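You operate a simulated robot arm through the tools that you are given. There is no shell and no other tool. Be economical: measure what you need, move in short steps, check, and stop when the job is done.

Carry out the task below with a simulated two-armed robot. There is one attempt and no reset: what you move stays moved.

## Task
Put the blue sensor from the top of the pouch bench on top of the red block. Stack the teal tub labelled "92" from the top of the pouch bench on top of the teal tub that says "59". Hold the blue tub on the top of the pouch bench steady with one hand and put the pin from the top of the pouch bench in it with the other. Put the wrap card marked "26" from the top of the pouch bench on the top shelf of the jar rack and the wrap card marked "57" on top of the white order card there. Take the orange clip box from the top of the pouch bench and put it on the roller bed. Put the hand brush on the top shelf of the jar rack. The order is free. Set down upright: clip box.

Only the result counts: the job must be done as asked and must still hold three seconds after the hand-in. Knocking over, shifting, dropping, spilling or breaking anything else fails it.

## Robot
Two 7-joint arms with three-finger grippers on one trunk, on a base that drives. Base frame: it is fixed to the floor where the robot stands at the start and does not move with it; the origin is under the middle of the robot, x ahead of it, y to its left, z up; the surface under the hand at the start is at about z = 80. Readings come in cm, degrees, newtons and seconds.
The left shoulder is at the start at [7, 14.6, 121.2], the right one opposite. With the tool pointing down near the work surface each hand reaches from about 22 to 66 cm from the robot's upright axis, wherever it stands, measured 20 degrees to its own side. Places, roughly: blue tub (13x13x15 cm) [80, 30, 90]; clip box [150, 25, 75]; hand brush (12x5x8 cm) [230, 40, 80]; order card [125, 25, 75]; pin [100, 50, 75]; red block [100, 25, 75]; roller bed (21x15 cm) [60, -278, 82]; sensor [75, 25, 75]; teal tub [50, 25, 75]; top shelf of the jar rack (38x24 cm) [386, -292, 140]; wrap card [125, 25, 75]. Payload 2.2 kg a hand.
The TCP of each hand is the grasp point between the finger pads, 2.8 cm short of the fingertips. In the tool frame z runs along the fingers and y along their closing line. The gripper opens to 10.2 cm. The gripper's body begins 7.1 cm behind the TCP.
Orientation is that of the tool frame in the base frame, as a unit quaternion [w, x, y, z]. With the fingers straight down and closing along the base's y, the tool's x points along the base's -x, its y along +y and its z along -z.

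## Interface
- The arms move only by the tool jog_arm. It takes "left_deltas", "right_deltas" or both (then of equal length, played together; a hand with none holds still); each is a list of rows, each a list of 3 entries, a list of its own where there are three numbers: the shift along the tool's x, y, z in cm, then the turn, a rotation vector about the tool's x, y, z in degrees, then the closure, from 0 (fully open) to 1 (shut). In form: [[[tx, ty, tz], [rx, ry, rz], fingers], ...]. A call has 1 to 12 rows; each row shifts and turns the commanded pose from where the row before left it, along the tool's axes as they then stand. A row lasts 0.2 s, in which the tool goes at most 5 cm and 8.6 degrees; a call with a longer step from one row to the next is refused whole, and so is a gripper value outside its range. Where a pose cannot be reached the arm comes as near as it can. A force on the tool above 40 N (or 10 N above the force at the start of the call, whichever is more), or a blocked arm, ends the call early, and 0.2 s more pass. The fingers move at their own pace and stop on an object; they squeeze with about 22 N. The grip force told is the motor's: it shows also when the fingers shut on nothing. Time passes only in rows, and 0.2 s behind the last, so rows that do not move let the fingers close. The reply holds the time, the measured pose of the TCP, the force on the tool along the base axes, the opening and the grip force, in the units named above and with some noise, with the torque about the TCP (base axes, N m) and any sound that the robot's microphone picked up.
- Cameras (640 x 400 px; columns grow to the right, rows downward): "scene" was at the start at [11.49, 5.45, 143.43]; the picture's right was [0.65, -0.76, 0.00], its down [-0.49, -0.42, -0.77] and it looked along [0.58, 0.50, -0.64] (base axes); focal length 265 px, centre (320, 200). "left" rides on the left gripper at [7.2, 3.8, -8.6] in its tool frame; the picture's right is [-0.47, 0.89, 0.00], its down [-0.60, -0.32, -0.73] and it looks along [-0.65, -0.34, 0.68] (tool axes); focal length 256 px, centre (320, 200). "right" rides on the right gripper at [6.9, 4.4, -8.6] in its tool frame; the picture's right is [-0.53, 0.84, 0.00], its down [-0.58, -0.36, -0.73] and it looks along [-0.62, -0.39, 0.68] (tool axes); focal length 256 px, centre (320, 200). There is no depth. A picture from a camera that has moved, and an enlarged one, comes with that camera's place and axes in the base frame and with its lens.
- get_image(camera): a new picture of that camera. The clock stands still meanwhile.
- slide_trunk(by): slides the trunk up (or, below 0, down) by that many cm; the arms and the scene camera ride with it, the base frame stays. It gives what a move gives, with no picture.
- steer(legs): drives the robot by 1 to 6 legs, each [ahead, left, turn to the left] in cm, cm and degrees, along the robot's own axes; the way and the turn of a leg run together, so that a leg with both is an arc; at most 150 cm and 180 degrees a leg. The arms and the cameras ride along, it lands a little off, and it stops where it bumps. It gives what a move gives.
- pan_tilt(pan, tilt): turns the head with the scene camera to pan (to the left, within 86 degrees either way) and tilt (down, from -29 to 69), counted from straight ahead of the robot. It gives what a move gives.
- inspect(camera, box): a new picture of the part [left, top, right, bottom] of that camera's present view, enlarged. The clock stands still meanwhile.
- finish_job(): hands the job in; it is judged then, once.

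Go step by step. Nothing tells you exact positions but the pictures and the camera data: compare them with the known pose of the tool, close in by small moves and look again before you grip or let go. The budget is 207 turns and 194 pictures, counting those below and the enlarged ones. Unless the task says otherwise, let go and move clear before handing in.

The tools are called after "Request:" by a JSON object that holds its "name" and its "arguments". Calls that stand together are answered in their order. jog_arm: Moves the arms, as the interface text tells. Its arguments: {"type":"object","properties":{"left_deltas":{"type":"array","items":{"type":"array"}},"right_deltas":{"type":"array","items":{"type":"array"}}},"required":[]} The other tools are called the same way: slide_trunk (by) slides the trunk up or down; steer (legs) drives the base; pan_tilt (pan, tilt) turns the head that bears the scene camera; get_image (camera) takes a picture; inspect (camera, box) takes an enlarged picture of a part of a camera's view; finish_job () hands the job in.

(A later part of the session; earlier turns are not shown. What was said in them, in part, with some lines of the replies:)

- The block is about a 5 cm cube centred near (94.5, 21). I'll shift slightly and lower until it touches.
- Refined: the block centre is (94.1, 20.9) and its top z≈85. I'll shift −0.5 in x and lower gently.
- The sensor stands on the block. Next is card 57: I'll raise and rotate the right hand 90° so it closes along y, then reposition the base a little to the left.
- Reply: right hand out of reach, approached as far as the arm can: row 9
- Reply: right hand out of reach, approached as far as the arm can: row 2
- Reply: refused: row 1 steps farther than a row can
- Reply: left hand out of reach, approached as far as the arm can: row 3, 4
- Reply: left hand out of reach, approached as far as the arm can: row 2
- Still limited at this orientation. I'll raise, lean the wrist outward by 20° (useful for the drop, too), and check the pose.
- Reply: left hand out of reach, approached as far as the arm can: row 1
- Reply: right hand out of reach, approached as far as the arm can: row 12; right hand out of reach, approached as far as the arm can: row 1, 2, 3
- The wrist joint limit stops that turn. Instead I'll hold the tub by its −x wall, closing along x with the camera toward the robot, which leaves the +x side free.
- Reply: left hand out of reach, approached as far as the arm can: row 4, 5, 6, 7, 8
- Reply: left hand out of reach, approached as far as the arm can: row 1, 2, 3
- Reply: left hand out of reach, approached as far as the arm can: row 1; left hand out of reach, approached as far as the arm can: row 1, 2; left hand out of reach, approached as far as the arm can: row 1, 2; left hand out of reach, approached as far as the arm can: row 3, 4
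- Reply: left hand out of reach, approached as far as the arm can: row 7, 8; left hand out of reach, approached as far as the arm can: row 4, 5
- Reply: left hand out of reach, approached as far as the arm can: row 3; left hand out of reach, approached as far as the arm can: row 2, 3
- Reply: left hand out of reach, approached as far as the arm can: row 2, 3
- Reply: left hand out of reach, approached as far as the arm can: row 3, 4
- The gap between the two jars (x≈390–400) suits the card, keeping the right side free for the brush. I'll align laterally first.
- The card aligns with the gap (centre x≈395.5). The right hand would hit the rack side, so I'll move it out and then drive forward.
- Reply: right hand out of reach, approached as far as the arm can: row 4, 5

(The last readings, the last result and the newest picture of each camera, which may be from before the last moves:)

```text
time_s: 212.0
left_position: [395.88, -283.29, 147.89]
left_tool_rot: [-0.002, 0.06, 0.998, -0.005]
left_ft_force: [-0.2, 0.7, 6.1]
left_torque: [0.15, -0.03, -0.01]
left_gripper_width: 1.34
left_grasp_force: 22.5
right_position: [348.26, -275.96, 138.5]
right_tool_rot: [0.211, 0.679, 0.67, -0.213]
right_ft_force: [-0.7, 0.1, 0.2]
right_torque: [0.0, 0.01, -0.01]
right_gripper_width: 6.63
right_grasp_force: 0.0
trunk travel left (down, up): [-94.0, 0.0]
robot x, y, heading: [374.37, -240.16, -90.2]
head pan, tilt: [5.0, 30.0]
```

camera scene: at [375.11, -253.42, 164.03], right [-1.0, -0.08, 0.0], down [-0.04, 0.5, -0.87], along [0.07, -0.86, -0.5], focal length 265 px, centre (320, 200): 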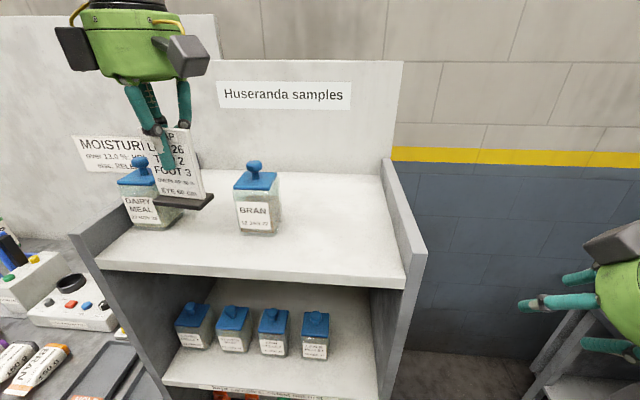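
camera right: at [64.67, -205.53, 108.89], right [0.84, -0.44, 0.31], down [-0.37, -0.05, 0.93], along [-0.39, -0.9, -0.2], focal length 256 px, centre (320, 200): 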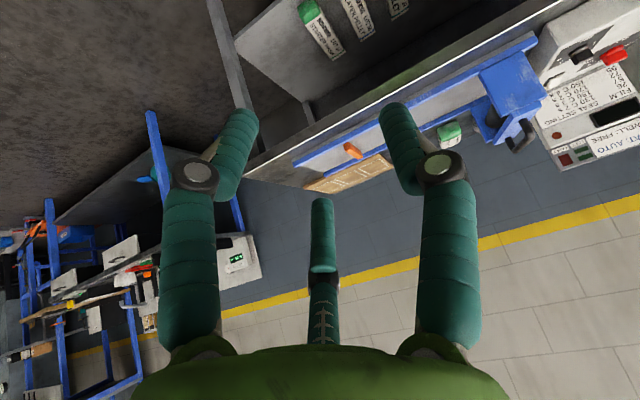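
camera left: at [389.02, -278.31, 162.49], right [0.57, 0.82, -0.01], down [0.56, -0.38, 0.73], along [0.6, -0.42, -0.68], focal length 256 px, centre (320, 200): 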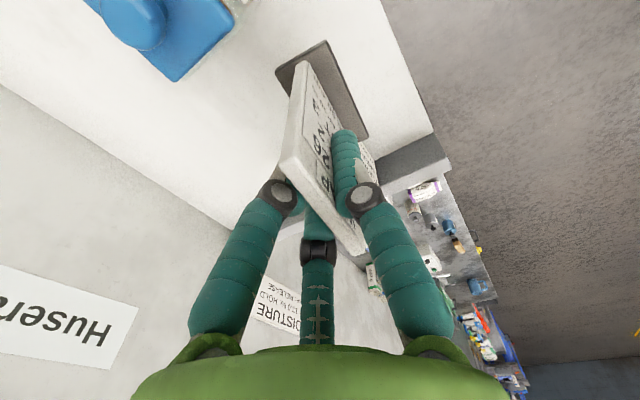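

The card stands on the shelf (6 N). I'll release and rise gradually, watching the reach limit.

Request:
{"name": "jog_arm", "arguments": {"left_deltas": [[[0, 0, -0.1], [0, 0, 0], 0.8], [[0, 0, 0], [0, 0, 0], 0.6], [[0, 0, 0], [0, 0, 0], 0.48], [[0, 0, 0], [0, 0, 0], 0.48], [[0, 0, -1.3], [0, 0, 0], 0.48], [[0, 0, -1.3], [0, 0, 0], 0.48], [[0, 0, -1.3], [0, 0, 0], 0.48], [[0, 0, -1.3], [0, 0, 0], 0.48], [[0, 0, 0], [0, 0, 0], 0.48]]}}

Request:
{"name": "inspect", "arguments": {"camera": "scene", "box": [90, 100, 310, 280]}}

```text
time_s: 214.0
left_position: [395.87, -283.23, 153.23]
left_tool_rot: [-0.002, 0.06, 0.998, -0.003]
left_ft_force: [-0.4, -0.3, 0.3]
left_torque: [0.01, -0.01, 0.01]
left_gripper_width: 5.33
left_grasp_force: 0.1
right_position: [348.37, -276.03, 138.53]
right_tool_rot: [0.212, 0.678, 0.671, -0.212]
right_ft_force: [-0.4, -0.6, -0.5]
right_torque: [-0.01, 0.02, 0.01]
right_gripper_width: 6.67
right_grasp_force: 0.0
trunk travel left (down, up): [-94.0, 0.0]
robot x, y, heading: [374.63, -239.81, -90.3]
head pan, tilt: [5.0, 30.0]
```

```text
2.22 times, centred on (200, 190) of scene
camera zoom: at [375.12, -253.96, 163.98], right [-1.0, -0.08, 0.0], down [-0.04, 0.5, -0.87], along [0.07, -0.86, -0.5], focal length 590 px, centre (587, 222)
```

zoom: 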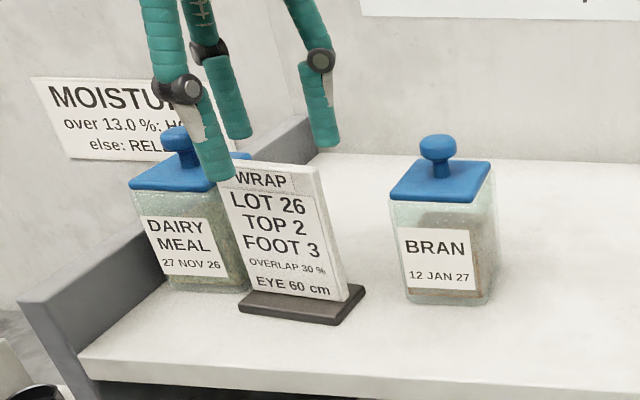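

Request:
{"name": "jog_arm", "arguments": {"left_deltas": [[[0, 0, -1], [0, 0, 0], 0.6], [[0, 0, -1], [0, 0, 0], 0.6], [[0, 0, -1], [0, 0, 0], 0.6], [[0, 0, 0], [0, 0, 0], 0.6]]}}

Request:
{"name": "inspect", "arguments": {"camera": "scene", "box": [90, 80, 310, 260]}}

```text
time_s: 215.0
left_position: [396.37, -282.35, 154.9]
left_tool_rot: [-0.003, 0.06, 0.998, -0.005]
left_ft_force: [0.1, 0.8, 0.6]
left_torque: [0.03, 0.01, 0.01]
left_gripper_width: 4.09
left_grasp_force: 0.0
left hand out of reach, approached as far as the arm can: row 2, 3
right_position: [348.31, -276.06, 138.41]
right_tool_rot: [0.211, 0.679, 0.67, -0.213]
right_ft_force: [0.8, -0.5, 0.5]
right_torque: [0.01, 0.03, 0.01]
right_gripper_width: 6.64
right_grasp_force: 0.0
trunk travel left (down, up): [-94.0, 0.0]
robot x, y, heading: [374.21, -239.88, -90.1]
head pan, tilt: [5.0, 30.0]
```

```text
2.22 times, centred on (200, 170) of scene
camera zoom: at [375.14, -253.99, 163.97], right [-1.0, -0.08, 0.0], down [-0.04, 0.5, -0.87], along [0.07, -0.86, -0.5], focal length 590 px, centre (587, 267)
```

zoom: 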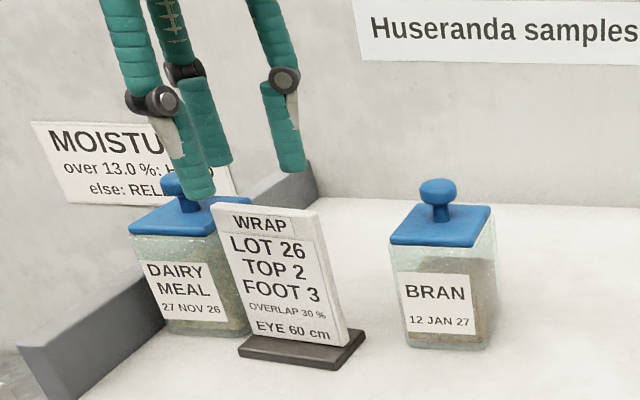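

Fingertips clear the card top by ~2 cm. I'll back straight out.

Request:
{"name": "steer", "arguments": {"legs": [[-45, 0, 0]]}}

Request:
{"name": "get_image", "arguments": {"camera": "scene"}}

```text
time_s: 217.7
left_position: [396.19, -238.7, 154.69]
left_tool_rot: [-0.003, 0.068, 0.998, -0.003]
left_ft_force: [0.4, -0.1, 0.0]
left_torque: [0.01, 0.03, 0.02]
left_gripper_width: 4.09
left_grasp_force: 0.1
right_position: [348.23, -231.71, 138.45]
right_tool_rot: [0.208, 0.684, 0.666, -0.214]
right_ft_force: [-0.1, -1.0, -0.1]
right_torque: [-0.02, 0.03, -0.02]
right_gripper_width: 6.64
right_grasp_force: 0.0
trunk travel left (down, up): [-94.0, 0.0]
robot x, y, heading: [375.1, -195.69, -91.3]
head pan, tilt: [5.0, 30.0]
```

```text
36 pictures are left
camera scene: at [375.35, -210.1, 163.94], right [-1.0, -0.07, 0.0], down [-0.04, 0.5, -0.86], along [0.06, -0.86, -0.5], focal length 265 px, centre (320, 200)
```

scene: 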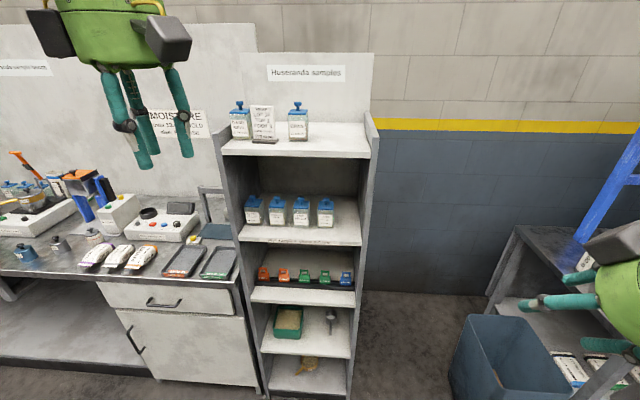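

Card 26 is done. Now for the brush at (230, 40): I'll turn around to see whether there's a shorter way around the benches' east end.

Request:
{"name": "slide_trunk", "arguments": {"by": -19}}

Request:
{"name": "steer", "arguments": {"legs": [[0, -25, 0], [0, 0, -178]]}}

Request:
{"name": "pan_tilt", "arguments": {"pan": 0, "tilt": 18}}

Request:
{"name": "get_image", "arguments": {"camera": "scene"}}

```text
time_s: 219.8
left_position: [396.14, -238.51, 135.9]
left_tool_rot: [-0.003, 0.067, 0.998, -0.005]
left_ft_force: [-0.3, 0.5, 0.3]
left_torque: [-0.03, -0.03, 0.04]
left_gripper_width: 4.08
left_grasp_force: 0.0
right_position: [348.28, -231.29, 119.55]
right_tool_rot: [0.21, 0.683, 0.666, -0.214]
right_ft_force: [-0.1, 0.9, 0.0]
right_torque: [-0.01, 0.0, 0.01]
right_gripper_width: 6.64
right_grasp_force: 0.0
trunk travel left (down, up): [-75.0, 19.0]
robot x, y, heading: [374.81, -195.72, -91.0]
head pan, tilt: [5.0, 30.0]
```

```text
time_s: 228.8
left_position: [326.15, -153.52, 136.04]
left_tool_rot: [-0.005, 0.999, -0.043, 0.003]
left_ft_force: [0.1, 0.1, 0.7]
left_torque: [0.02, 0.03, -0.02]
left_gripper_width: 4.09
left_grasp_force: 0.2
right_position: [374.48, -158.23, 119.4]
right_tool_rot: [-0.209, 0.683, -0.667, -0.215]
right_ft_force: [-0.1, -0.4, -0.2]
right_torque: [0.02, 0.0, -0.02]
right_gripper_width: 6.63
right_grasp_force: 0.1
trunk travel left (down, up): [-75.0, 19.0]
robot x, y, heading: [349.5, -195.24, 91.8]
head pan, tilt: [5.0, 30.0]
```

```text
time_s: 229.5
left_position: [326.1, -153.55, 135.89]
left_tool_rot: [-0.005, 0.999, -0.042, 0.003]
left_ft_force: [-0.2, 0.7, 0.0]
left_torque: [0.01, 0.01, 0.0]
left_gripper_width: 4.09
left_grasp_force: 0.1
right_position: [374.45, -158.39, 119.55]
right_tool_rot: [-0.209, 0.682, -0.667, -0.214]
right_ft_force: [-0.2, -0.4, 0.5]
right_torque: [0.02, 0.0, -0.01]
right_gripper_width: 6.63
right_grasp_force: 0.1
trunk travel left (down, up): [-75.0, 19.0]
robot x, y, heading: [349.74, -195.07, 92.1]
head pan, tilt: [0.0, 18.0]
```

```text
35 pictures are left
camera scene: at [349.22, -180.9, 146.9], right [1.0, 0.03, 0.0], down [0.01, -0.31, -0.95], along [-0.03, 0.95, -0.31], focal length 265 px, centre (320, 200)
```

scene: 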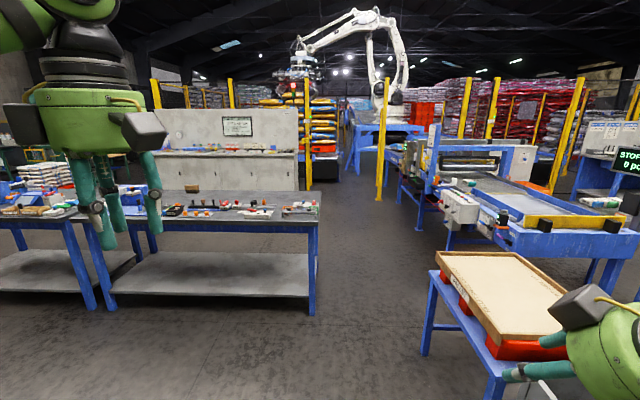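

There is a clear corridor at x≈376 past the east end. I'll drive north through it, then turn to face the bench from its north side.

Request:
{"name": "steer", "arguments": {"legs": [[0, 24, -2], [150, 0, 0], [150, 0, 0]]}}

Request:
{"name": "pan_tilt", "arguments": {"pan": 70, "tilt": 20}}

Request:
{"name": "get_image", "arguments": {"camera": "scene"}}

```text
time_s: 238.3
left_position: [302.44, -3.45, 135.92]
left_tool_rot: [-0.005, 0.999, -0.054, 0.002]
left_ft_force: [-0.2, 0.4, -0.4]
left_torque: [-0.01, 0.0, -0.03]
left_gripper_width: 4.06
left_grasp_force: 0.1
right_position: [350.61, -9.12, 119.45]
right_tool_rot: [-0.211, 0.676, -0.673, -0.213]
right_ft_force: [0.1, 0.0, 0.9]
right_torque: [-0.07, 0.01, 0.0]
right_gripper_width: 6.63
right_grasp_force: 0.0
trunk travel left (down, up): [-75.0, 19.0]
robot x, y, heading: [325.08, -45.62, 90.8]
head pan, tilt: [0.0, 18.0]
stopped in leg 2: the robot was blocked; the commanded pose is now the measured one
```

```text
time_s: 239.8
left_position: [302.5, -3.41, 135.86]
left_tool_rot: [-0.005, 0.999, -0.053, 0.003]
left_ft_force: [-0.1, 0.5, 0.2]
left_torque: [-0.01, -0.05, 0.0]
left_gripper_width: 4.05
left_grasp_force: 0.0
right_position: [350.7, -9.14, 119.5]
right_tool_rot: [-0.211, 0.676, -0.673, -0.213]
right_ft_force: [1.0, -0.7, 0.1]
right_torque: [0.02, 0.02, 0.0]
right_gripper_width: 6.62
right_grasp_force: 0.0
trunk travel left (down, up): [-75.0, 19.0]
robot x, y, heading: [325.36, -45.64, 90.8]
head pan, tilt: [70.0, 20.0]
```

```text
34 pictures are left
camera scene: at [316.32, -37.58, 146.58], right [0.33, 0.94, 0.0], down [0.32, -0.11, -0.94], along [-0.89, 0.31, -0.34], focal length 265 px, centre (320, 200)
```

scene: 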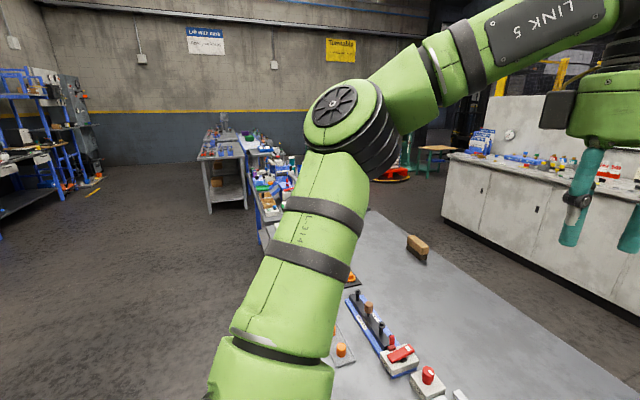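

I strafed the wrong way and touched the bench's edge; nothing seems disturbed. I'll back off, go right 52 cm, and then north.

Request:
{"name": "steer", "arguments": {"legs": [[-12, 0, 0], [0, -52, -0.8], [150, 0, 0]]}}

Request:
{"name": "pan_tilt", "arguments": {"pan": 20, "tilt": 20}}

Request:
{"name": "get_image", "arguments": {"camera": "scene"}}

```text
time_s: 250.6
left_position: [355.04, 134.48, 135.86]
left_tool_rot: [-0.005, 0.998, -0.057, 0.003]
left_ft_force: [0.2, 0.4, -0.9]
left_torque: [0.0, 0.03, -0.01]
left_gripper_width: 4.09
left_grasp_force: 0.2
right_position: [403.08, 128.53, 119.44]
right_tool_rot: [0.211, -0.674, 0.675, 0.212]
right_ft_force: [0.1, 0.1, 0.2]
right_torque: [0.0, -0.03, 0.0]
right_gripper_width: 6.65
right_grasp_force: 0.1
trunk travel left (down, up): [-75.0, 19.0]
robot x, y, heading: [377.12, 92.13, 90.3]
head pan, tilt: [70.0, 20.0]
```

```text
time_s: 251.8
left_position: [354.82, 134.67, 135.93]
left_tool_rot: [-0.005, 0.998, -0.057, 0.003]
left_ft_force: [-0.1, -0.2, -0.5]
left_torque: [0.01, -0.01, 0.0]
left_gripper_width: 4.07
left_grasp_force: 0.1
right_position: [403.06, 128.51, 119.51]
right_tool_rot: [0.211, -0.674, 0.675, 0.213]
right_ft_force: [1.0, 0.3, 1.0]
right_torque: [0.02, -0.01, 0.01]
right_gripper_width: 6.62
right_grasp_force: 0.2
trunk travel left (down, up): [-75.0, 19.0]
robot x, y, heading: [377.39, 92.07, 90.5]
head pan, tilt: [20.0, 20.0]
```

```text
33 pictures are left
camera scene: at [374.07, 106.0, 146.58], right [0.94, 0.35, 0.0], down [0.12, -0.32, -0.94], along [-0.33, 0.88, -0.34], focal length 265 px, centre (320, 200)
```

scene: 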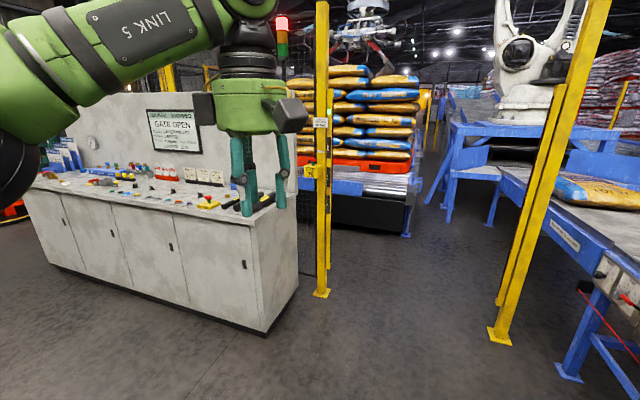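

Now rotate to face south and strafe to the brush.

Request:
{"name": "steer", "arguments": {"legs": [[0, 0, 179.5], [0, -132, 0]]}}

Request:
{"name": "pan_tilt", "arguments": {"pan": -10, "tilt": 50}}

Request:
{"name": "get_image", "arguments": {"camera": "scene"}}

```text
time_s: 265.9
left_position: [265.29, 49.11, 135.82]
left_tool_rot: [-0.002, 0.056, 0.998, -0.005]
left_ft_force: [0.6, -0.5, 0.7]
left_torque: [0.02, 0.03, -0.01]
left_gripper_width: 4.12
left_grasp_force: 0.0
right_position: [217.29, 55.09, 119.63]
right_tool_rot: [0.213, 0.675, 0.674, -0.212]
right_ft_force: [-0.9, -0.7, -0.1]
right_torque: [-0.02, 0.02, 0.02]
right_gripper_width: 6.64
right_grasp_force: 0.1
trunk travel left (down, up): [-75.0, 19.0]
robot x, y, heading: [243.07, 91.52, -89.5]
head pan, tilt: [20.0, 20.0]
```

```text
time_s: 266.9
left_position: [265.27, 49.32, 135.77]
left_tool_rot: [-0.003, 0.057, 0.998, -0.006]
left_ft_force: [0.5, -0.2, 0.3]
left_torque: [-0.03, 0.0, -0.02]
left_gripper_width: 4.08
left_grasp_force: 0.0
right_position: [216.93, 55.08, 119.47]
right_tool_rot: [0.213, 0.675, 0.674, -0.212]
right_ft_force: [0.0, 0.4, 1.3]
right_torque: [0.02, -0.02, 0.02]
right_gripper_width: 6.63
right_grasp_force: 0.0
trunk travel left (down, up): [-75.0, 19.0]
robot x, y, heading: [242.94, 91.32, -89.6]
head pan, tilt: [-10.0, 50.0]
```

```text
32 pictures are left
camera scene: at [241.6, 78.83, 142.03], right [-0.99, 0.17, 0.0], down [0.13, 0.75, -0.64], along [-0.11, -0.63, -0.77], focal length 265 px, centre (320, 200)
```

scene: 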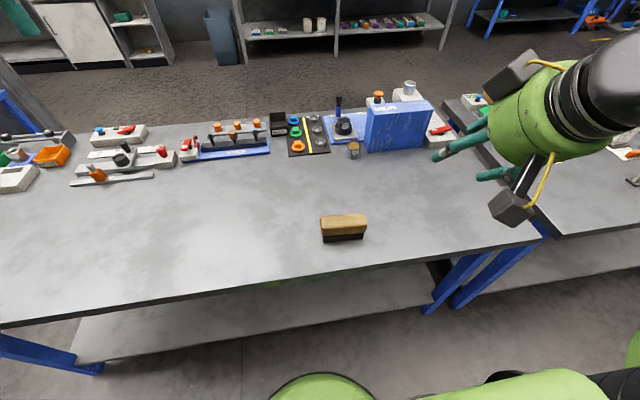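

Request:
{"name": "inspect", "arguments": {"camera": "scene", "box": [290, 190, 400, 260]}}

```text
5.71 times, centred on (345, 225) of scene
camera zoom: at [241.6, 78.83, 142.03], right [-0.99, 0.17, 0.0], down [0.13, 0.75, -0.64], along [-0.11, -0.63, -0.77], focal length 1517 px, centre (177, 57)
```

zoom: 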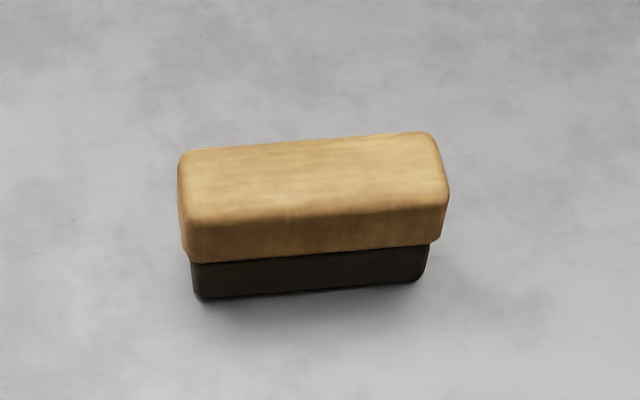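

The brush lies along x, centred at about (229.3, 42.1), top z≈88, turned −4°. I'll bring the right hand upright and yaw it to close across the brush.

Request:
{"name": "jog_arm", "arguments": {"right_deltas": [[[0, 0, 0], [0, 7, 0], 0.2], [[0, 0, 0], [0, 7, 0], 0.2], [[0, 0, 0], [0, 7, 0], 0.2], [[0, 0, 0], [0, 7, 0], 0.2], [[0, 0, 0], [0, 7, 0], 0.2], [[0, 0, 0], [0, 0, 8.55], 0.2], [[0, 0, 0], [0, 0, 8.55], 0.2], [[0, 0, 0], [0, 0, 8.55], 0.2], [[0, 0, 0], [0, 0, 8.55], 0.2], [[0, 0, 0], [0, 0, 8.55], 0.2], [[0, 0, 0], [0, 0, 8.55], 0.2], [[0, 0, 0], [0, 0, 8.55], 0.2]]}}

Request:
{"name": "jog_arm", "arguments": {"right_deltas": [[[0, 0, 0], [0, 0, 8.55], 0.2], [[0, 0, 0], [0, 0, 8.55], 0.2], [[0, 0, 0], [0, 0, 8.55], 0.2], [[0, 0, 0], [0, 0, 8.55], 0.2], [[0, 0, 0], [0, 0, 0], 0.2]]}}

```text
time_s: 269.4
left_position: [265.26, 49.24, 135.86]
left_tool_rot: [-0.003, 0.055, 0.998, -0.006]
left_ft_force: [-0.2, -0.7, 0.2]
left_torque: [0.02, 0.0, 0.0]
left_gripper_width: 4.08
left_grasp_force: 0.1
right_position: [217.08, 55.23, 119.56]
right_tool_rot: [0.0, 0.966, 0.258, 0.001]
right_ft_force: [0.0, 0.5, -0.2]
right_torque: [-0.04, 0.01, -0.01]
right_gripper_width: 8.17
right_grasp_force: 0.0
trunk travel left (down, up): [-75.0, 19.0]
robot x, y, heading: [242.81, 91.53, -89.4]
head pan, tilt: [-10.0, 50.0]
```

```text
time_s: 270.6
left_position: [265.24, 49.3, 135.94]
left_tool_rot: [-0.002, 0.056, 0.998, -0.006]
left_ft_force: [0.3, -0.9, -0.9]
left_torque: [-0.02, -0.01, -0.03]
left_gripper_width: 4.08
left_grasp_force: 0.0
right_position: [217.03, 55.39, 119.55]
right_tool_rot: [-0.001, 0.999, -0.037, 0.001]
right_ft_force: [-0.2, 0.5, 0.1]
right_torque: [0.0, 0.02, 0.02]
right_gripper_width: 8.16
right_grasp_force: 0.1
trunk travel left (down, up): [-75.0, 19.0]
robot x, y, heading: [243.03, 91.58, -89.5]
head pan, tilt: [-10.0, 50.0]
```

Request:
{"name": "jog_arm", "arguments": {"right_deltas": [[[3.3, 3.08, 0], [0, 0, 0], 0.2], [[3.3, 3.08, 0], [0, 0, 0], 0.2], [[3.3, 3.08, 0], [0, 0, 0], 0.2], [[3.3, 3.08, 0], [0, 0, 0], 0.2], [[0, 0, 4.8], [0, 0, 0], 0.2], [[0, 0, 4.8], [0, 0, 0], 0.2], [[0, 0, 4.8], [0, 0, 0], 0.2], [[0, 0, 4], [0, 0, 0], 0.2], [[0, 0, 0], [0, 0, 0], 0.2]]}}

Request:
{"name": "get_image", "arguments": {"camera": "right"}}

```text
time_s: 272.6
left_position: [265.26, 49.32, 135.82]
left_tool_rot: [-0.003, 0.056, 0.998, -0.005]
left_ft_force: [-0.5, 0.2, 0.1]
left_torque: [-0.02, -0.02, -0.01]
left_gripper_width: 4.09
left_grasp_force: 0.1
right_position: [229.37, 42.06, 100.94]
right_tool_rot: [-0.001, 0.999, -0.035, 0.001]
right_ft_force: [0.8, 0.9, 0.3]
right_torque: [-0.04, -0.02, 0.02]
right_gripper_width: 8.16
right_grasp_force: 0.1
trunk travel left (down, up): [-75.0, 19.0]
robot x, y, heading: [242.68, 91.88, -90.0]
head pan, tilt: [-10.0, 50.0]
```

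```text
30 pictures are left
camera right: at [236.02, 37.2, 109.58], right [-0.59, -0.81, 0.0], down [-0.55, 0.4, 0.73], along [-0.59, 0.43, -0.68], focal length 256 px, centre (320, 200)
```

right: 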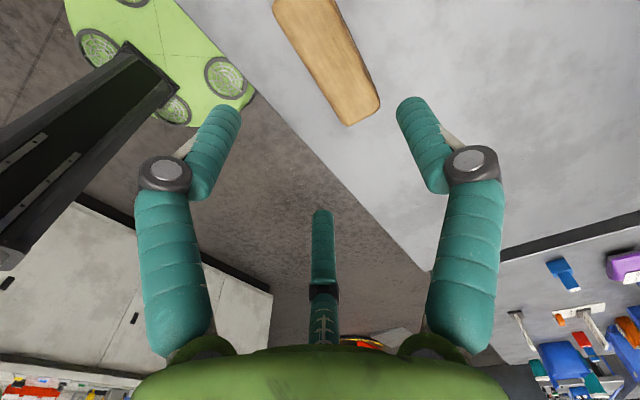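

Request:
{"name": "jog_arm", "arguments": {"right_deltas": [[[-0.3, 0.95, 4], [0, 0, 0], 0.2], [[0, 0, 4], [0, 0, 0], 0.2], [[0, 0, 3], [0, 0, 0], 0.2], [[0, 0, 0], [0, 0, 0], 0.2]]}}

Request:
{"name": "get_image", "arguments": {"camera": "right"}}

```text
time_s: 273.6
left_position: [265.37, 49.31, 135.92]
left_tool_rot: [-0.002, 0.056, 0.998, -0.005]
left_ft_force: [-0.3, 0.2, 0.1]
left_torque: [-0.01, 0.0, -0.02]
left_gripper_width: 4.09
left_grasp_force: 0.1
right_position: [229.0, 41.11, 90.14]
right_tool_rot: [-0.001, 0.999, -0.036, 0.001]
right_ft_force: [0.2, -0.2, 0.5]
right_torque: [-0.01, -0.03, -0.03]
right_gripper_width: 8.15
right_grasp_force: 0.1
trunk travel left (down, up): [-75.0, 19.0]
robot x, y, heading: [242.79, 91.68, -89.6]
head pan, tilt: [-10.0, 50.0]
```

```text
29 pictures are left
camera right: at [235.61, 36.42, 98.71], right [-0.59, -0.81, 0.0], down [-0.55, 0.4, 0.73], along [-0.59, 0.43, -0.68], focal length 256 px, centre (320, 200)
```

right: 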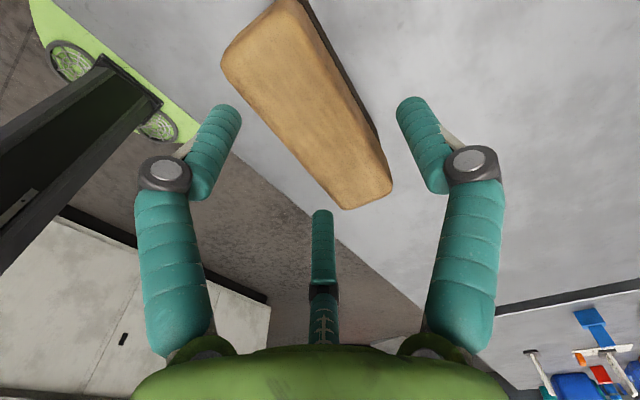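

Centred. I'll descend and grip.

Request:
{"name": "jog_arm", "arguments": {"right_deltas": [[[0, 0, 3], [0, 0, 0], 0.2], [[0, 0, 2.2], [0, 0, 0], 0.3], [[0, 0, 0], [0, 0, 0], 0.45], [[0, 0, 0], [0, 0, 0], 0.6], [[0, 0, 0], [0, 0, 0], 1], [[0, 0, 0], [0, 0, 0], 1], [[0, 0, -1], [0, 0, 0], 1], [[0, 0, -4.5], [0, 0, 0], 1], [[0, 0, -4.5], [0, 0, 0], 1], [[0, 0, -4.5], [0, 0, 0], 1], [[0, 0, -4.5], [0, 0, 0], 1]]}}

Request:
{"name": "get_image", "arguments": {"camera": "right"}}

```text
time_s: 276.1
left_position: [265.26, 49.25, 135.89]
left_tool_rot: [-0.003, 0.055, 0.998, -0.005]
left_ft_force: [0.8, 0.0, -0.5]
left_torque: [-0.02, 0.01, -0.03]
left_gripper_width: 4.1
left_grasp_force: 0.1
right_position: [229.13, 41.17, 103.97]
right_tool_rot: [-0.001, 0.999, -0.036, 0.002]
right_ft_force: [-0.4, 0.6, -1.1]
right_torque: [-0.02, 0.0, 0.0]
right_gripper_width: 5.91
right_grasp_force: 21.9
trunk travel left (down, up): [-75.0, 19.0]
robot x, y, heading: [243.2, 91.48, -89.8]
head pan, tilt: [-10.0, 50.0]
```

```text
28 pictures are left
camera right: at [235.68, 36.42, 112.58], right [-0.59, -0.81, 0.0], down [-0.55, 0.4, 0.73], along [-0.59, 0.43, -0.68], focal length 256 px, centre (320, 200)
```

right: 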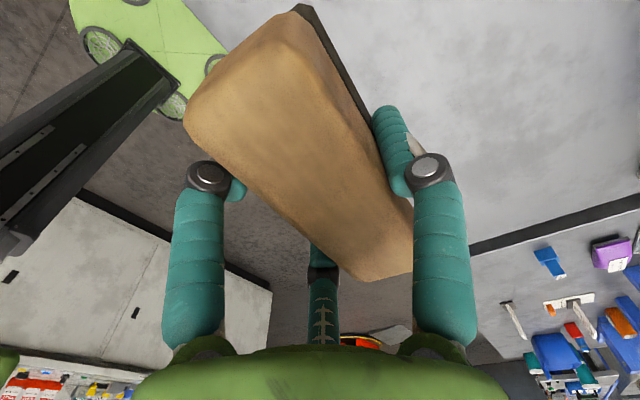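

Brush held. I'll drive back through the corridor to the rack, facing south the whole way.

Request:
{"name": "steer", "arguments": {"legs": [[-14, 0, 0], [0, 133, 0]]}}

```text
time_s: 283.7
left_position: [398.9, 63.5, 135.92]
left_tool_rot: [-0.003, 0.059, 0.998, -0.005]
left_ft_force: [0.3, 0.1, 0.7]
left_torque: [0.01, 0.01, -0.01]
left_gripper_width: 4.08
left_grasp_force: 0.0
right_position: [362.73, 55.44, 103.8]
right_tool_rot: [0.0, 0.999, -0.038, 0.001]
right_ft_force: [-0.8, -0.7, -1.4]
right_torque: [0.05, 0.0, -0.02]
right_gripper_width: 5.9
right_grasp_force: 22.2
trunk travel left (down, up): [-75.0, 19.0]
robot x, y, heading: [376.28, 105.73, -90.0]
head pan, tilt: [-10.0, 50.0]
```

Request:
{"name": "steer", "arguments": {"legs": [[150, 0, 0], [150, 0, 0]]}}

Request:
{"name": "slide_trunk", "arguments": {"by": 19}}

Request:
{"name": "jog_arm", "arguments": {"right_deltas": [[[0, 0, -4.8], [0, 0, 0], 1], [[0, 0, -4.8], [0, 0, 0], 1], [[0, 0, -4.8], [0, 0, 0], 1], [[0, 0, -4.8], [0, 0, 0], 1], [[0, 0, -4.8], [0, 0, 0], 1], [[0, 0, -3], [0, 0, 0], 1], [[0, 0, 0], [0, 0, 0], 1]]}}

Request:
{"name": "pan_tilt", "arguments": {"pan": 0, "tilt": 30}}

Request:
{"name": "get_image", "arguments": {"camera": "scene"}}

```text
time_s: 298.1
left_position: [402.22, -235.17, 135.97]
left_tool_rot: [-0.003, 0.053, 0.999, -0.005]
left_ft_force: [-0.2, -0.3, 0.6]
left_torque: [0.02, 0.0, 0.0]
left_gripper_width: 4.06
left_grasp_force: 0.0
right_position: [366.1, -243.73, 103.86]
right_tool_rot: [-0.001, 0.999, -0.033, 0.001]
right_ft_force: [0.1, -0.5, -0.7]
right_torque: [0.03, 0.02, 0.01]
right_gripper_width: 5.93
right_grasp_force: 22.3
trunk travel left (down, up): [-75.0, 19.0]
robot x, y, heading: [379.55, -193.09, -89.4]
head pan, tilt: [-10.0, 50.0]
```

```text
time_s: 300.2
left_position: [402.13, -235.43, 154.83]
left_tool_rot: [-0.003, 0.052, 0.999, -0.004]
left_ft_force: [0.0, -0.8, -0.2]
left_torque: [-0.03, -0.01, 0.01]
left_gripper_width: 4.06
left_grasp_force: 0.1
right_position: [366.08, -243.71, 122.82]
right_tool_rot: [0.0, 0.999, -0.033, 0.0]
right_ft_force: [-0.8, 0.2, -1.3]
right_torque: [0.04, -0.02, 0.0]
right_gripper_width: 5.96
right_grasp_force: 21.3
trunk travel left (down, up): [-94.0, 0.0]
robot x, y, heading: [379.55, -193.17, -88.8]
head pan, tilt: [-10.0, 50.0]
```

```text
time_s: 301.8
left_position: [402.13, -235.34, 154.85]
left_tool_rot: [-0.003, 0.052, 0.999, -0.005]
left_ft_force: [0.2, 0.3, -0.2]
left_torque: [-0.01, -0.01, 0.01]
left_gripper_width: 4.06
left_grasp_force: 0.0
right_position: [366.33, -243.9, 149.59]
right_tool_rot: [-0.002, 0.999, -0.032, 0.001]
right_ft_force: [-0.8, -0.1, -1.9]
right_torque: [0.05, -0.02, 0.01]
right_gripper_width: 5.93
right_grasp_force: 22.0
trunk travel left (down, up): [-94.0, 0.0]
robot x, y, heading: [379.64, -193.57, -89.2]
head pan, tilt: [-10.0, 50.0]
```

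```text
time_s: 302.6
left_position: [402.07, -235.32, 154.9]
left_tool_rot: [-0.003, 0.053, 0.999, -0.005]
left_ft_force: [-0.2, 0.3, 0.5]
left_torque: [0.05, -0.01, 0.01]
left_gripper_width: 4.08
left_grasp_force: 0.2
right_position: [366.3, -243.89, 149.55]
right_tool_rot: [-0.002, 0.999, -0.032, 0.002]
right_ft_force: [0.3, 0.1, -1.4]
right_torque: [0.01, -0.01, 0.01]
right_gripper_width: 5.93
right_grasp_force: 22.5
trunk travel left (down, up): [-94.0, 0.0]
robot x, y, heading: [379.42, -193.31, -89.1]
head pan, tilt: [0.0, 30.0]
```

```text
27 pictures are left
camera scene: at [379.64, -207.41, 163.96], right [-1.0, -0.01, 0.0], down [-0.01, 0.5, -0.87], along [0.01, -0.87, -0.5], focal length 265 px, centre (320, 200)
```

scene: 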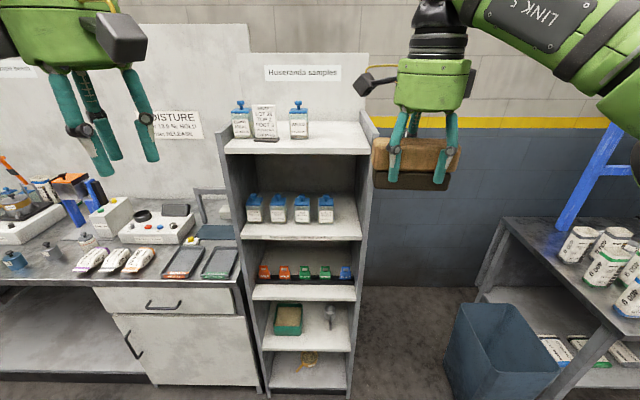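

I'll pull the left hand back out of the way, square the brush, and drive nearer.

Request:
{"name": "jog_arm", "arguments": {"left_deltas": [[[-3, 3, 0], [0, 0, 0], 0.6], [[-3, 3, 0], [0, 0, 0], 0.6], [[-2, 4, 0], [0, 0, 0], 0.6], [[0, 0, 0], [0, 0, 0], 0.6]], "right_deltas": [[[2.2, 0, 0], [0, 0, -3.7], 1], [[2.3, 0, 0], [0, 0, 0], 1], [[0, 0, 0], [0, 0, 0], 1], [[0, 0, 0], [0, 0, 0], 1]]}}

Request:
{"name": "steer", "arguments": {"legs": [[26, 4, -0.5]]}}

Request:
{"name": "get_image", "arguments": {"camera": "scene"}}

```text
time_s: 303.6
left_position: [411.23, -226.37, 155.12]
left_tool_rot: [-0.002, 0.053, 0.999, -0.004]
left_ft_force: [-0.9, -0.8, 0.8]
left_torque: [0.05, -0.02, -0.01]
left_gripper_width: 4.1
left_grasp_force: 0.0
right_position: [370.47, -244.0, 149.65]
right_tool_rot: [-0.001, 1.0, -0.001, 0.001]
right_ft_force: [0.6, -0.3, -1.5]
right_torque: [0.04, -0.01, -0.02]
right_gripper_width: 5.95
right_grasp_force: 21.6
trunk travel left (down, up): [-94.0, 0.0]
robot x, y, heading: [379.45, -193.26, -89.6]
head pan, tilt: [0.0, 30.0]
```

```text
time_s: 305.5
left_position: [415.22, -251.78, 155.24]
left_tool_rot: [-0.003, 0.06, 0.998, -0.006]
left_ft_force: [0.0, 0.7, -0.7]
left_torque: [-0.04, 0.0, -0.01]
left_gripper_width: 4.06
left_grasp_force: 0.2
right_position: [374.14, -268.87, 149.94]
right_tool_rot: [0.001, 1.0, -0.007, 0.0]
right_ft_force: [-0.4, 0.0, -1.2]
right_torque: [-0.07, -0.01, 0.01]
right_gripper_width: 5.93
right_grasp_force: 21.9
trunk travel left (down, up): [-94.0, 0.0]
robot x, y, heading: [383.73, -219.06, -89.9]
head pan, tilt: [0.0, 30.0]
```

```text
26 pictures are left
camera scene: at [383.61, -232.35, 164.03], right [-1.0, 0.0, 0.0], down [0.0, 0.5, -0.87], along [0.0, -0.87, -0.5], focal length 265 px, centre (320, 200)
```

scene: 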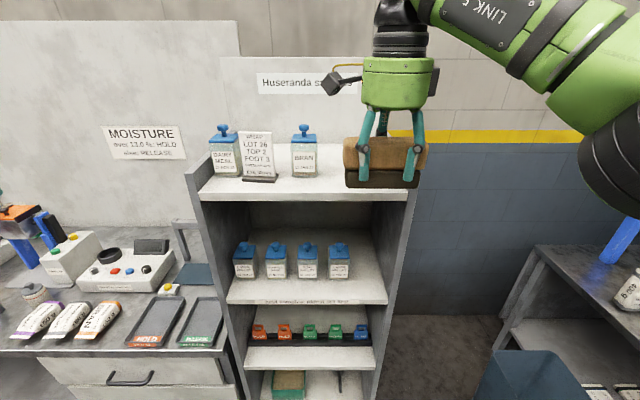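

Request:
{"name": "jog_arm", "arguments": {"right_deltas": [[[1.6, 0, 0], [0, 0, 0], 1], [[0, 0, 0], [0, 0, 0], 1]]}}

Request:
{"name": "steer", "arguments": {"legs": [[15.5, 0, 0]]}}

Request:
{"name": "get_image", "arguments": {"camera": "right"}}

Request:
{"name": "inspect", "arguments": {"camera": "scene", "box": [220, 100, 460, 280]}}

```text
time_s: 306.1
left_position: [415.32, -252.32, 155.15]
left_tool_rot: [-0.003, 0.059, 0.998, -0.007]
left_ft_force: [-0.4, -0.6, 0.1]
left_torque: [-0.04, 0.0, 0.02]
left_gripper_width: 4.07
left_grasp_force: 0.1
right_position: [375.87, -269.31, 149.81]
right_tool_rot: [0.0, 1.0, -0.008, 0.0]
right_ft_force: [0.2, 0.3, -2.1]
right_torque: [0.0, 0.01, -0.02]
right_gripper_width: 5.94
right_grasp_force: 21.7
trunk travel left (down, up): [-94.0, 0.0]
robot x, y, heading: [383.84, -218.67, -90.0]
head pan, tilt: [0.0, 30.0]
```

```text
time_s: 307.5
left_position: [415.23, -267.14, 155.07]
left_tool_rot: [-0.003, 0.06, 0.998, -0.008]
left_ft_force: [-0.5, 1.3, 0.5]
left_torque: [-0.03, 0.0, 0.02]
left_gripper_width: 4.07
left_grasp_force: 0.0
right_position: [375.8, -284.39, 149.95]
right_tool_rot: [0.002, 1.0, -0.006, 0.001]
right_ft_force: [0.0, 1.1, -1.4]
right_torque: [-0.05, 0.01, -0.01]
right_gripper_width: 5.92
right_grasp_force: 22.1
trunk travel left (down, up): [-94.0, 0.0]
robot x, y, heading: [383.65, -234.26, -90.1]
head pan, tilt: [0.0, 30.0]
```

```text
25 pictures are left
camera right: at [382.64, -288.59, 158.66], right [-0.54, -0.84, 0.0], down [-0.57, 0.37, 0.73], along [-0.61, 0.4, -0.68], focal length 256 px, centre (320, 200)
```

right: 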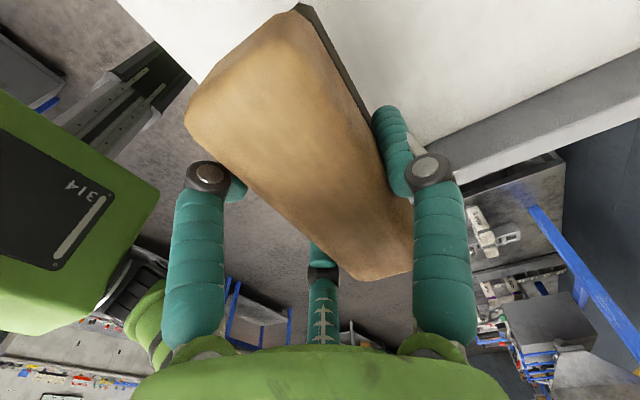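

```text
2.22 times, centred on (340, 190) of scene
camera zoom: at [383.71, -247.71, 164.03], right [-1.0, 0.0, 0.0], down [0.0, 0.5, -0.87], along [0.0, -0.87, -0.5], focal length 590 px, centre (276, 222)
```

zoom: 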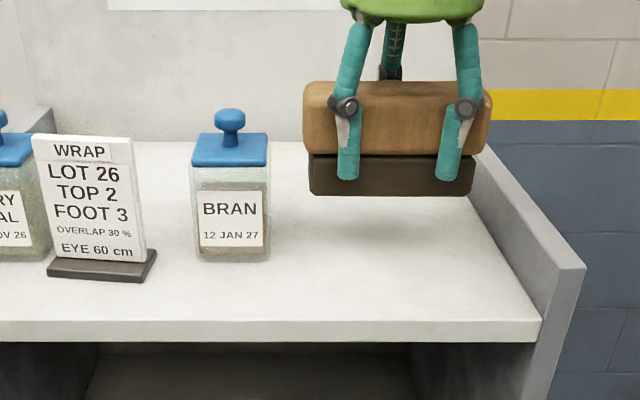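

The brush is over the free right part of the shelf. I'll lower toward contact.

Request:
{"name": "jog_arm", "arguments": {"right_deltas": [[[0, 0, 2], [0, 0, 0], 1], [[0, 0, 1.8], [0, 0, 0], 1], [[0, 0, 0], [0, 0, 0], 1]]}}

Request:
{"name": "inspect", "arguments": {"camera": "scene", "box": [220, 100, 460, 280]}}

```text
time_s: 308.3
left_position: [415.29, -267.59, 155.13]
left_tool_rot: [-0.003, 0.059, 0.998, -0.006]
left_ft_force: [0.4, -0.9, -1.6]
left_torque: [0.0, 0.02, 0.03]
left_gripper_width: 4.1
left_grasp_force: 0.0
right_position: [375.94, -284.63, 146.18]
right_tool_rot: [-0.001, 1.0, -0.007, 0.001]
right_ft_force: [0.3, 0.9, -1.7]
right_torque: [0.05, 0.01, 0.05]
right_gripper_width: 5.93
right_grasp_force: 21.9
trunk travel left (down, up): [-94.0, 0.0]
robot x, y, heading: [383.82, -234.07, -90.0]
head pan, tilt: [0.0, 30.0]
```

```text
2.22 times, centred on (340, 190) of scene
camera zoom: at [383.74, -248.25, 163.98], right [-1.0, 0.0, 0.0], down [0.0, 0.5, -0.87], along [0.0, -0.87, -0.5], focal length 590 px, centre (276, 222)
```

zoom: 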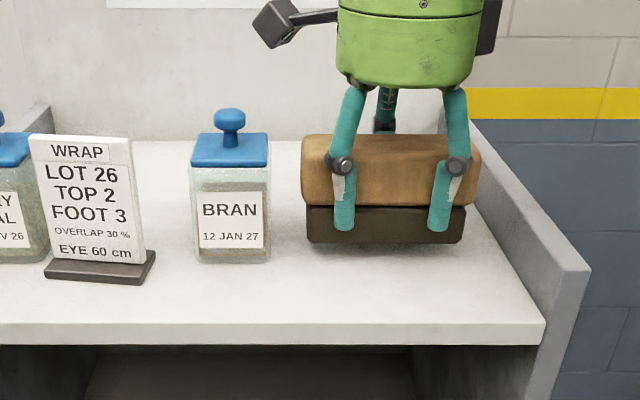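

Request:
{"name": "jog_arm", "arguments": {"right_deltas": [[[0, 0, 0.4], [0, 0, 0], 1], [[0, 0, 0.3], [0, 0, 0], 1], [[0, 0, 0.25], [0, 0, 0], 1], [[0, 0, 0.2], [0, 0, 0], 1], [[0, 0, 0], [0, 0, 0], 1]]}}

```text
time_s: 309.5
left_position: [415.28, -267.74, 155.06]
left_tool_rot: [-0.003, 0.059, 0.998, -0.006]
left_ft_force: [-0.5, 0.2, 0.1]
left_torque: [0.02, 0.0, 0.0]
left_gripper_width: 4.09
left_grasp_force: 0.0
right_position: [375.75, -284.71, 144.84]
right_tool_rot: [-0.001, 1.0, -0.006, 0.001]
right_ft_force: [0.3, -0.3, -1.7]
right_torque: [0.04, 0.01, 0.0]
right_gripper_width: 5.93
right_grasp_force: 21.9
trunk travel left (down, up): [-94.0, 0.0]
robot x, y, heading: [383.7, -234.3, -89.9]
head pan, tilt: [0.0, 30.0]
```

Request:
{"name": "jog_arm", "arguments": {"right_deltas": [[[0, 0, 0.2], [0, 0, 0], 1], [[0, 0, 0.2], [0, 0, 0], 1], [[0, 0, 0], [0, 0, 0], 1]]}}

Request:
{"name": "inspect", "arguments": {"camera": "scene", "box": [300, 130, 460, 250]}}

```text
time_s: 310.3
left_position: [415.42, -267.66, 155.1]
left_tool_rot: [-0.003, 0.059, 0.998, -0.006]
left_ft_force: [-0.3, 0.7, 0.3]
left_torque: [-0.01, -0.02, -0.01]
left_gripper_width: 4.08
left_grasp_force: 0.1
right_position: [375.81, -284.71, 144.72]
right_tool_rot: [0.001, 1.0, -0.007, 0.001]
right_ft_force: [1.3, -3.7, 10.7]
right_torque: [-0.25, 0.14, 0.05]
right_gripper_width: 5.93
right_grasp_force: 22.2
trunk travel left (down, up): [-94.0, 0.0]
robot x, y, heading: [383.62, -234.02, -90.0]
head pan, tilt: [0.0, 30.0]
```

```text
3.33 times, centred on (380, 190) of scene
camera zoom: at [383.75, -248.27, 164.0], right [-1.0, 0.0, 0.0], down [0.0, 0.5, -0.87], along [0.0, -0.87, -0.5], focal length 885 px, centre (120, 233)
```

zoom: 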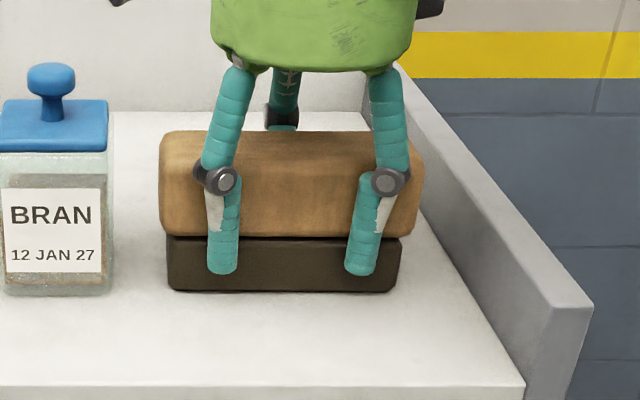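

Firm contact. I'll release and rise.

Request:
{"name": "jog_arm", "arguments": {"right_deltas": [[[0, 0, -0.15], [0, 0, 0], 0.9], [[0, 0, 0], [0, 0, 0], 0.35], [[0, 0, 0], [0, 0, 0], 0.25], [[0, 0, 0], [0, 0, 0], 0.22], [[0, 0, -2], [0, 0, 0], 0.22], [[0, 0, -2], [0, 0, 0], 0.22], [[0, 0, -2], [0, 0, 0], 0.22], [[0, 0, 0], [0, 0, 0], 0.22]]}}

Request:
{"name": "inspect", "arguments": {"camera": "scene", "box": [220, 100, 460, 280]}}

```text
time_s: 312.1
left_position: [415.36, -267.63, 155.09]
left_tool_rot: [-0.002, 0.059, 0.998, -0.005]
left_ft_force: [-0.8, -0.1, 0.4]
left_torque: [-0.02, -0.01, -0.01]
left_gripper_width: 4.11
left_grasp_force: 0.1
right_position: [375.81, -284.75, 150.39]
right_tool_rot: [0.0, 1.0, -0.006, 0.001]
right_ft_force: [0.2, -0.1, 0.3]
right_torque: [-0.01, 0.0, -0.02]
right_gripper_width: 7.96
right_grasp_force: 0.0
trunk travel left (down, up): [-94.0, 0.0]
robot x, y, heading: [383.43, -234.14, -89.7]
head pan, tilt: [0.0, 30.0]
```

```text
2.22 times, centred on (340, 190) of scene
camera zoom: at [383.7, -248.33, 163.97], right [-1.0, 0.0, 0.0], down [0.0, 0.5, -0.87], along [0.0, -0.87, -0.5], focal length 590 px, centre (276, 222)
```

zoom: 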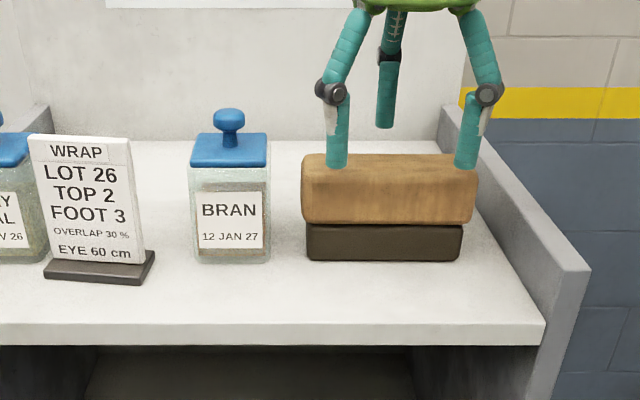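

Request:
{"name": "jog_arm", "arguments": {"right_deltas": [[[0, 0, -1.5], [0, 0, 0], 0.22], [[0, 0, -1.5], [0, 0, 0], 0.22], [[0, 0, -1], [0, 0, 0], 0.22], [[0, 0, 0], [0, 0, 0], 0.22]]}}

```text
time_s: 313.1
left_position: [415.13, -267.9, 155.2]
left_tool_rot: [-0.003, 0.059, 0.998, -0.005]
left_ft_force: [0.5, 0.1, 0.1]
left_torque: [0.0, -0.04, 0.0]
left_gripper_width: 4.09
left_grasp_force: 0.0
right_position: [375.79, -284.77, 153.65]
right_tool_rot: [-0.009, 1.0, -0.007, 0.0]
right_ft_force: [-0.2, 0.0, -0.6]
right_torque: [0.0, -0.04, -0.01]
right_gripper_width: 7.97
right_grasp_force: 0.0
right hand out of reach, approached as far as the arm can: row 3
trunk travel left (down, up): [-94.0, 0.0]
robot x, y, heading: [383.9, -234.02, -90.1]
head pan, tilt: [0.0, 30.0]
```

Tips are ~4 cm above the brush. I'll back straight out and check the shelf.

Request:
{"name": "steer", "arguments": {"legs": [[-45, 0, 0]]}}

Request:
{"name": "inspect", "arguments": {"camera": "scene", "box": [200, 60, 440, 240]}}

```text
time_s: 315.8
left_position: [415.09, -224.06, 155.11]
left_tool_rot: [-0.004, 0.064, 0.998, -0.004]
left_ft_force: [-0.6, -0.3, -0.5]
left_torque: [-0.02, -0.01, 0.03]
left_gripper_width: 4.08
left_grasp_force: 0.0
right_position: [375.54, -240.78, 153.57]
right_tool_rot: [-0.01, 1.0, -0.012, -0.001]
right_ft_force: [0.1, -0.3, -0.3]
right_torque: [0.02, -0.02, -0.01]
right_gripper_width: 7.96
right_grasp_force: 0.1
trunk travel left (down, up): [-94.0, 0.0]
robot x, y, heading: [384.0, -190.14, -90.4]
head pan, tilt: [0.0, 30.0]
```

```text
2.22 times, centred on (320, 150) of scene
camera zoom: at [383.75, -204.43, 163.94], right [-1.0, 0.01, 0.0], down [0.0, 0.5, -0.86], along [-0.01, -0.86, -0.5], focal length 590 px, centre (320, 311)
```

zoom: 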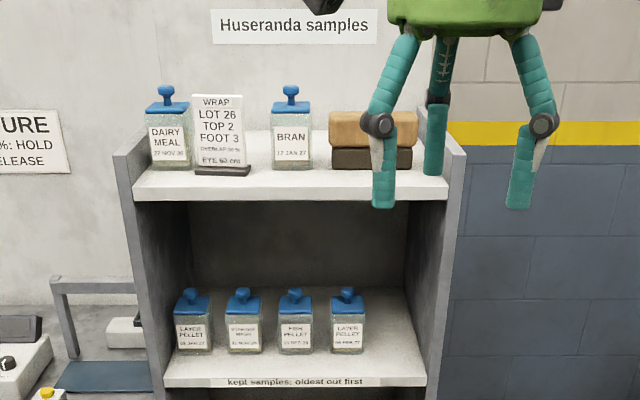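

The shelf is as asked. Before handing in, I'll take a quick look at the clip box to confirm it still stands.

Request:
{"name": "steer", "arguments": {"legs": [[8, -150, 0], [0, -110, 0]]}}

Request:
{"name": "pan_tilt", "arguments": {"pan": -35, "tilt": 35}}

Request:
{"name": "get_image", "arguments": {"camera": "scene"}}

```text
refused: leg 1 is longer than a leg can be; nothing moved
```

```text
time_s: 316.8
left_position: [415.15, -223.69, 155.11]
left_tool_rot: [-0.003, 0.063, 0.998, -0.006]
left_ft_force: [0.6, -0.1, 0.1]
left_torque: [0.0, 0.01, 0.01]
left_gripper_width: 4.07
left_grasp_force: 0.0
right_position: [375.51, -240.24, 153.64]
right_tool_rot: [-0.009, 1.0, -0.012, -0.001]
right_ft_force: [-1.0, 0.2, -0.2]
right_torque: [-0.01, 0.01, 0.0]
right_gripper_width: 7.96
right_grasp_force: 0.1
trunk travel left (down, up): [-94.0, 0.0]
robot x, y, heading: [383.87, -189.57, -90.5]
head pan, tilt: [-35.0, 35.0]
```

```text
19 pictures are left
camera scene: at [378.73, -202.06, 163.21], right [-0.81, 0.58, 0.0], down [0.33, 0.47, -0.82], along [-0.48, -0.67, -0.57], focal length 265 px, centre (320, 200)
```

scene: 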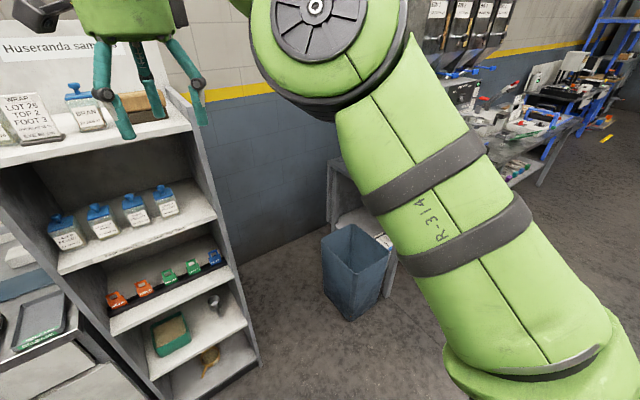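

Request:
{"name": "steer", "arguments": {"legs": [[12, 0, 0.5], [0, -149, 0], [0, -110, 0]]}}

Request:
{"name": "inspect", "arguments": {"camera": "scene", "box": [240, 0, 560, 200]}}

```text
time_s: 330.2
left_position: [157.99, -238.16, 155.12]
left_tool_rot: [-0.004, 0.05, 0.999, -0.006]
left_ft_force: [-0.1, -0.1, -0.1]
left_torque: [-0.01, 0.04, 0.0]
left_gripper_width: 4.08
left_grasp_force: 0.1
right_position: [118.95, -255.73, 153.56]
right_tool_rot: [-0.01, 1.0, 0.0, -0.001]
right_ft_force: [0.1, 0.7, 0.7]
right_torque: [0.0, 0.0, 0.0]
right_gripper_width: 7.95
right_grasp_force: 0.0
trunk travel left (down, up): [-94.0, 0.0]
robot x, y, heading: [125.71, -205.13, -89.0]
head pan, tilt: [-35.0, 35.0]
```

```text
2.00 times, centred on (400, 100) of scene
camera zoom: at [121.15, -217.55, 163.2], right [-0.83, 0.56, 0.0], down [0.32, 0.48, -0.82], along [-0.46, -0.68, -0.57], focal length 531 px, centre (160, 400)
```

zoom: 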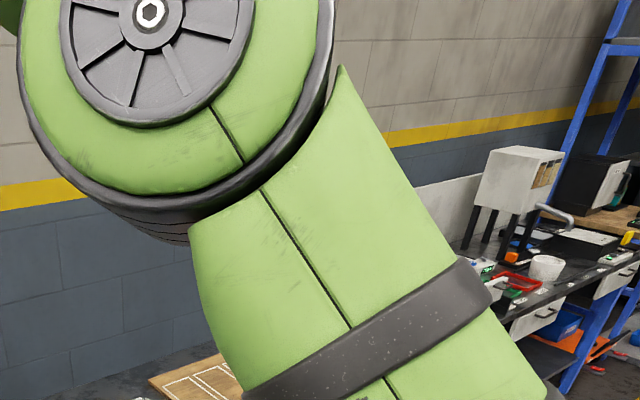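

Request:
{"name": "steer", "arguments": {"legs": [[0, -50, 0]]}}

Request:
{"name": "pan_tilt", "arguments": {"pan": 0, "tilt": 55}}

Request:
{"name": "get_image", "arguments": {"camera": "scene"}}

```text
time_s: 333.1
left_position: [108.64, -239.15, 155.03]
left_tool_rot: [-0.005, 0.06, 0.998, -0.006]
left_ft_force: [1.0, 0.0, 0.7]
left_torque: [0.0, 0.03, -0.02]
left_gripper_width: 4.07
left_grasp_force: 0.0
right_position: [69.29, -255.97, 153.72]
right_tool_rot: [-0.009, 1.0, -0.008, -0.001]
right_ft_force: [0.2, -0.4, -0.7]
right_torque: [0.0, 0.03, -0.02]
right_gripper_width: 7.95
right_grasp_force: 0.0
trunk travel left (down, up): [-94.0, 0.0]
robot x, y, heading: [76.38, -205.64, -90.4]
head pan, tilt: [-35.0, 35.0]
```

```text
time_s: 334.1
left_position: [108.33, -239.17, 155.11]
left_tool_rot: [-0.002, 0.06, 0.998, -0.005]
left_ft_force: [-0.2, -0.2, -0.4]
left_torque: [0.02, 0.03, -0.04]
left_gripper_width: 4.11
left_grasp_force: 0.1
right_position: [68.77, -255.98, 153.58]
right_tool_rot: [-0.01, 1.0, -0.008, 0.0]
right_ft_force: [-0.1, -1.2, -0.9]
right_torque: [0.02, 0.0, -0.02]
right_gripper_width: 7.96
right_grasp_force: 0.1
trunk travel left (down, up): [-94.0, 0.0]
robot x, y, heading: [76.54, -205.48, -89.9]
head pan, tilt: [0.0, 55.0]
```

```text
17 pictures are left
camera scene: at [76.69, -217.84, 160.38], right [-1.0, 0.0, 0.0], down [0.0, 0.82, -0.57], along [0.0, -0.57, -0.82], focal length 265 px, centre (320, 200)
```

scene: 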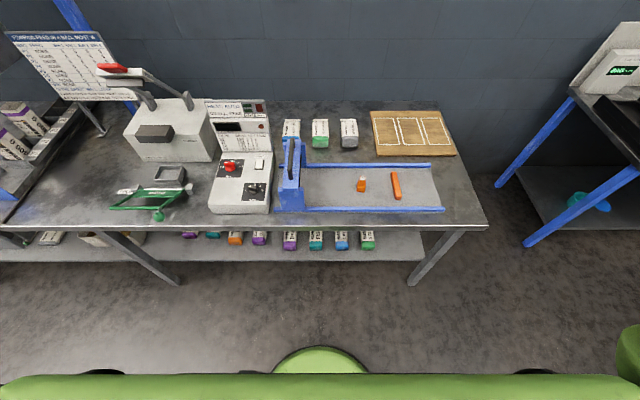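

The clip box stands upright on the roller bed, and both hands are empty and clear. I'm handing in.

Request:
{"name": "finish_job", "arguments": {}}

```text
The job is handed in.
```

I finished all seven placements and handed in the job; I don't have the verdict.

- **Sensor:** it stands on the red block.
- **Tub 92:** it is stacked on tub 59.
- **Pin:** it lies in the blue tub. The right hand held the tub wall while the left hand let the pin drop about 7 cm to the floor.
- **Card 26 and hand brush:** both are on the top shelf of the jar rack.
- **Card 57:** it stands on the order card. I took "there" to mean the order card on the pouch bench.
- **Clip box:** it stands upright on the roller bed, as I confirmed just before handing in.

On the way to fetch the brush, the robot bumped the edge of the bench the brush was on. The brush was still standing and I saw nothing moved. I did not go back to check the pouch bench before handing in.
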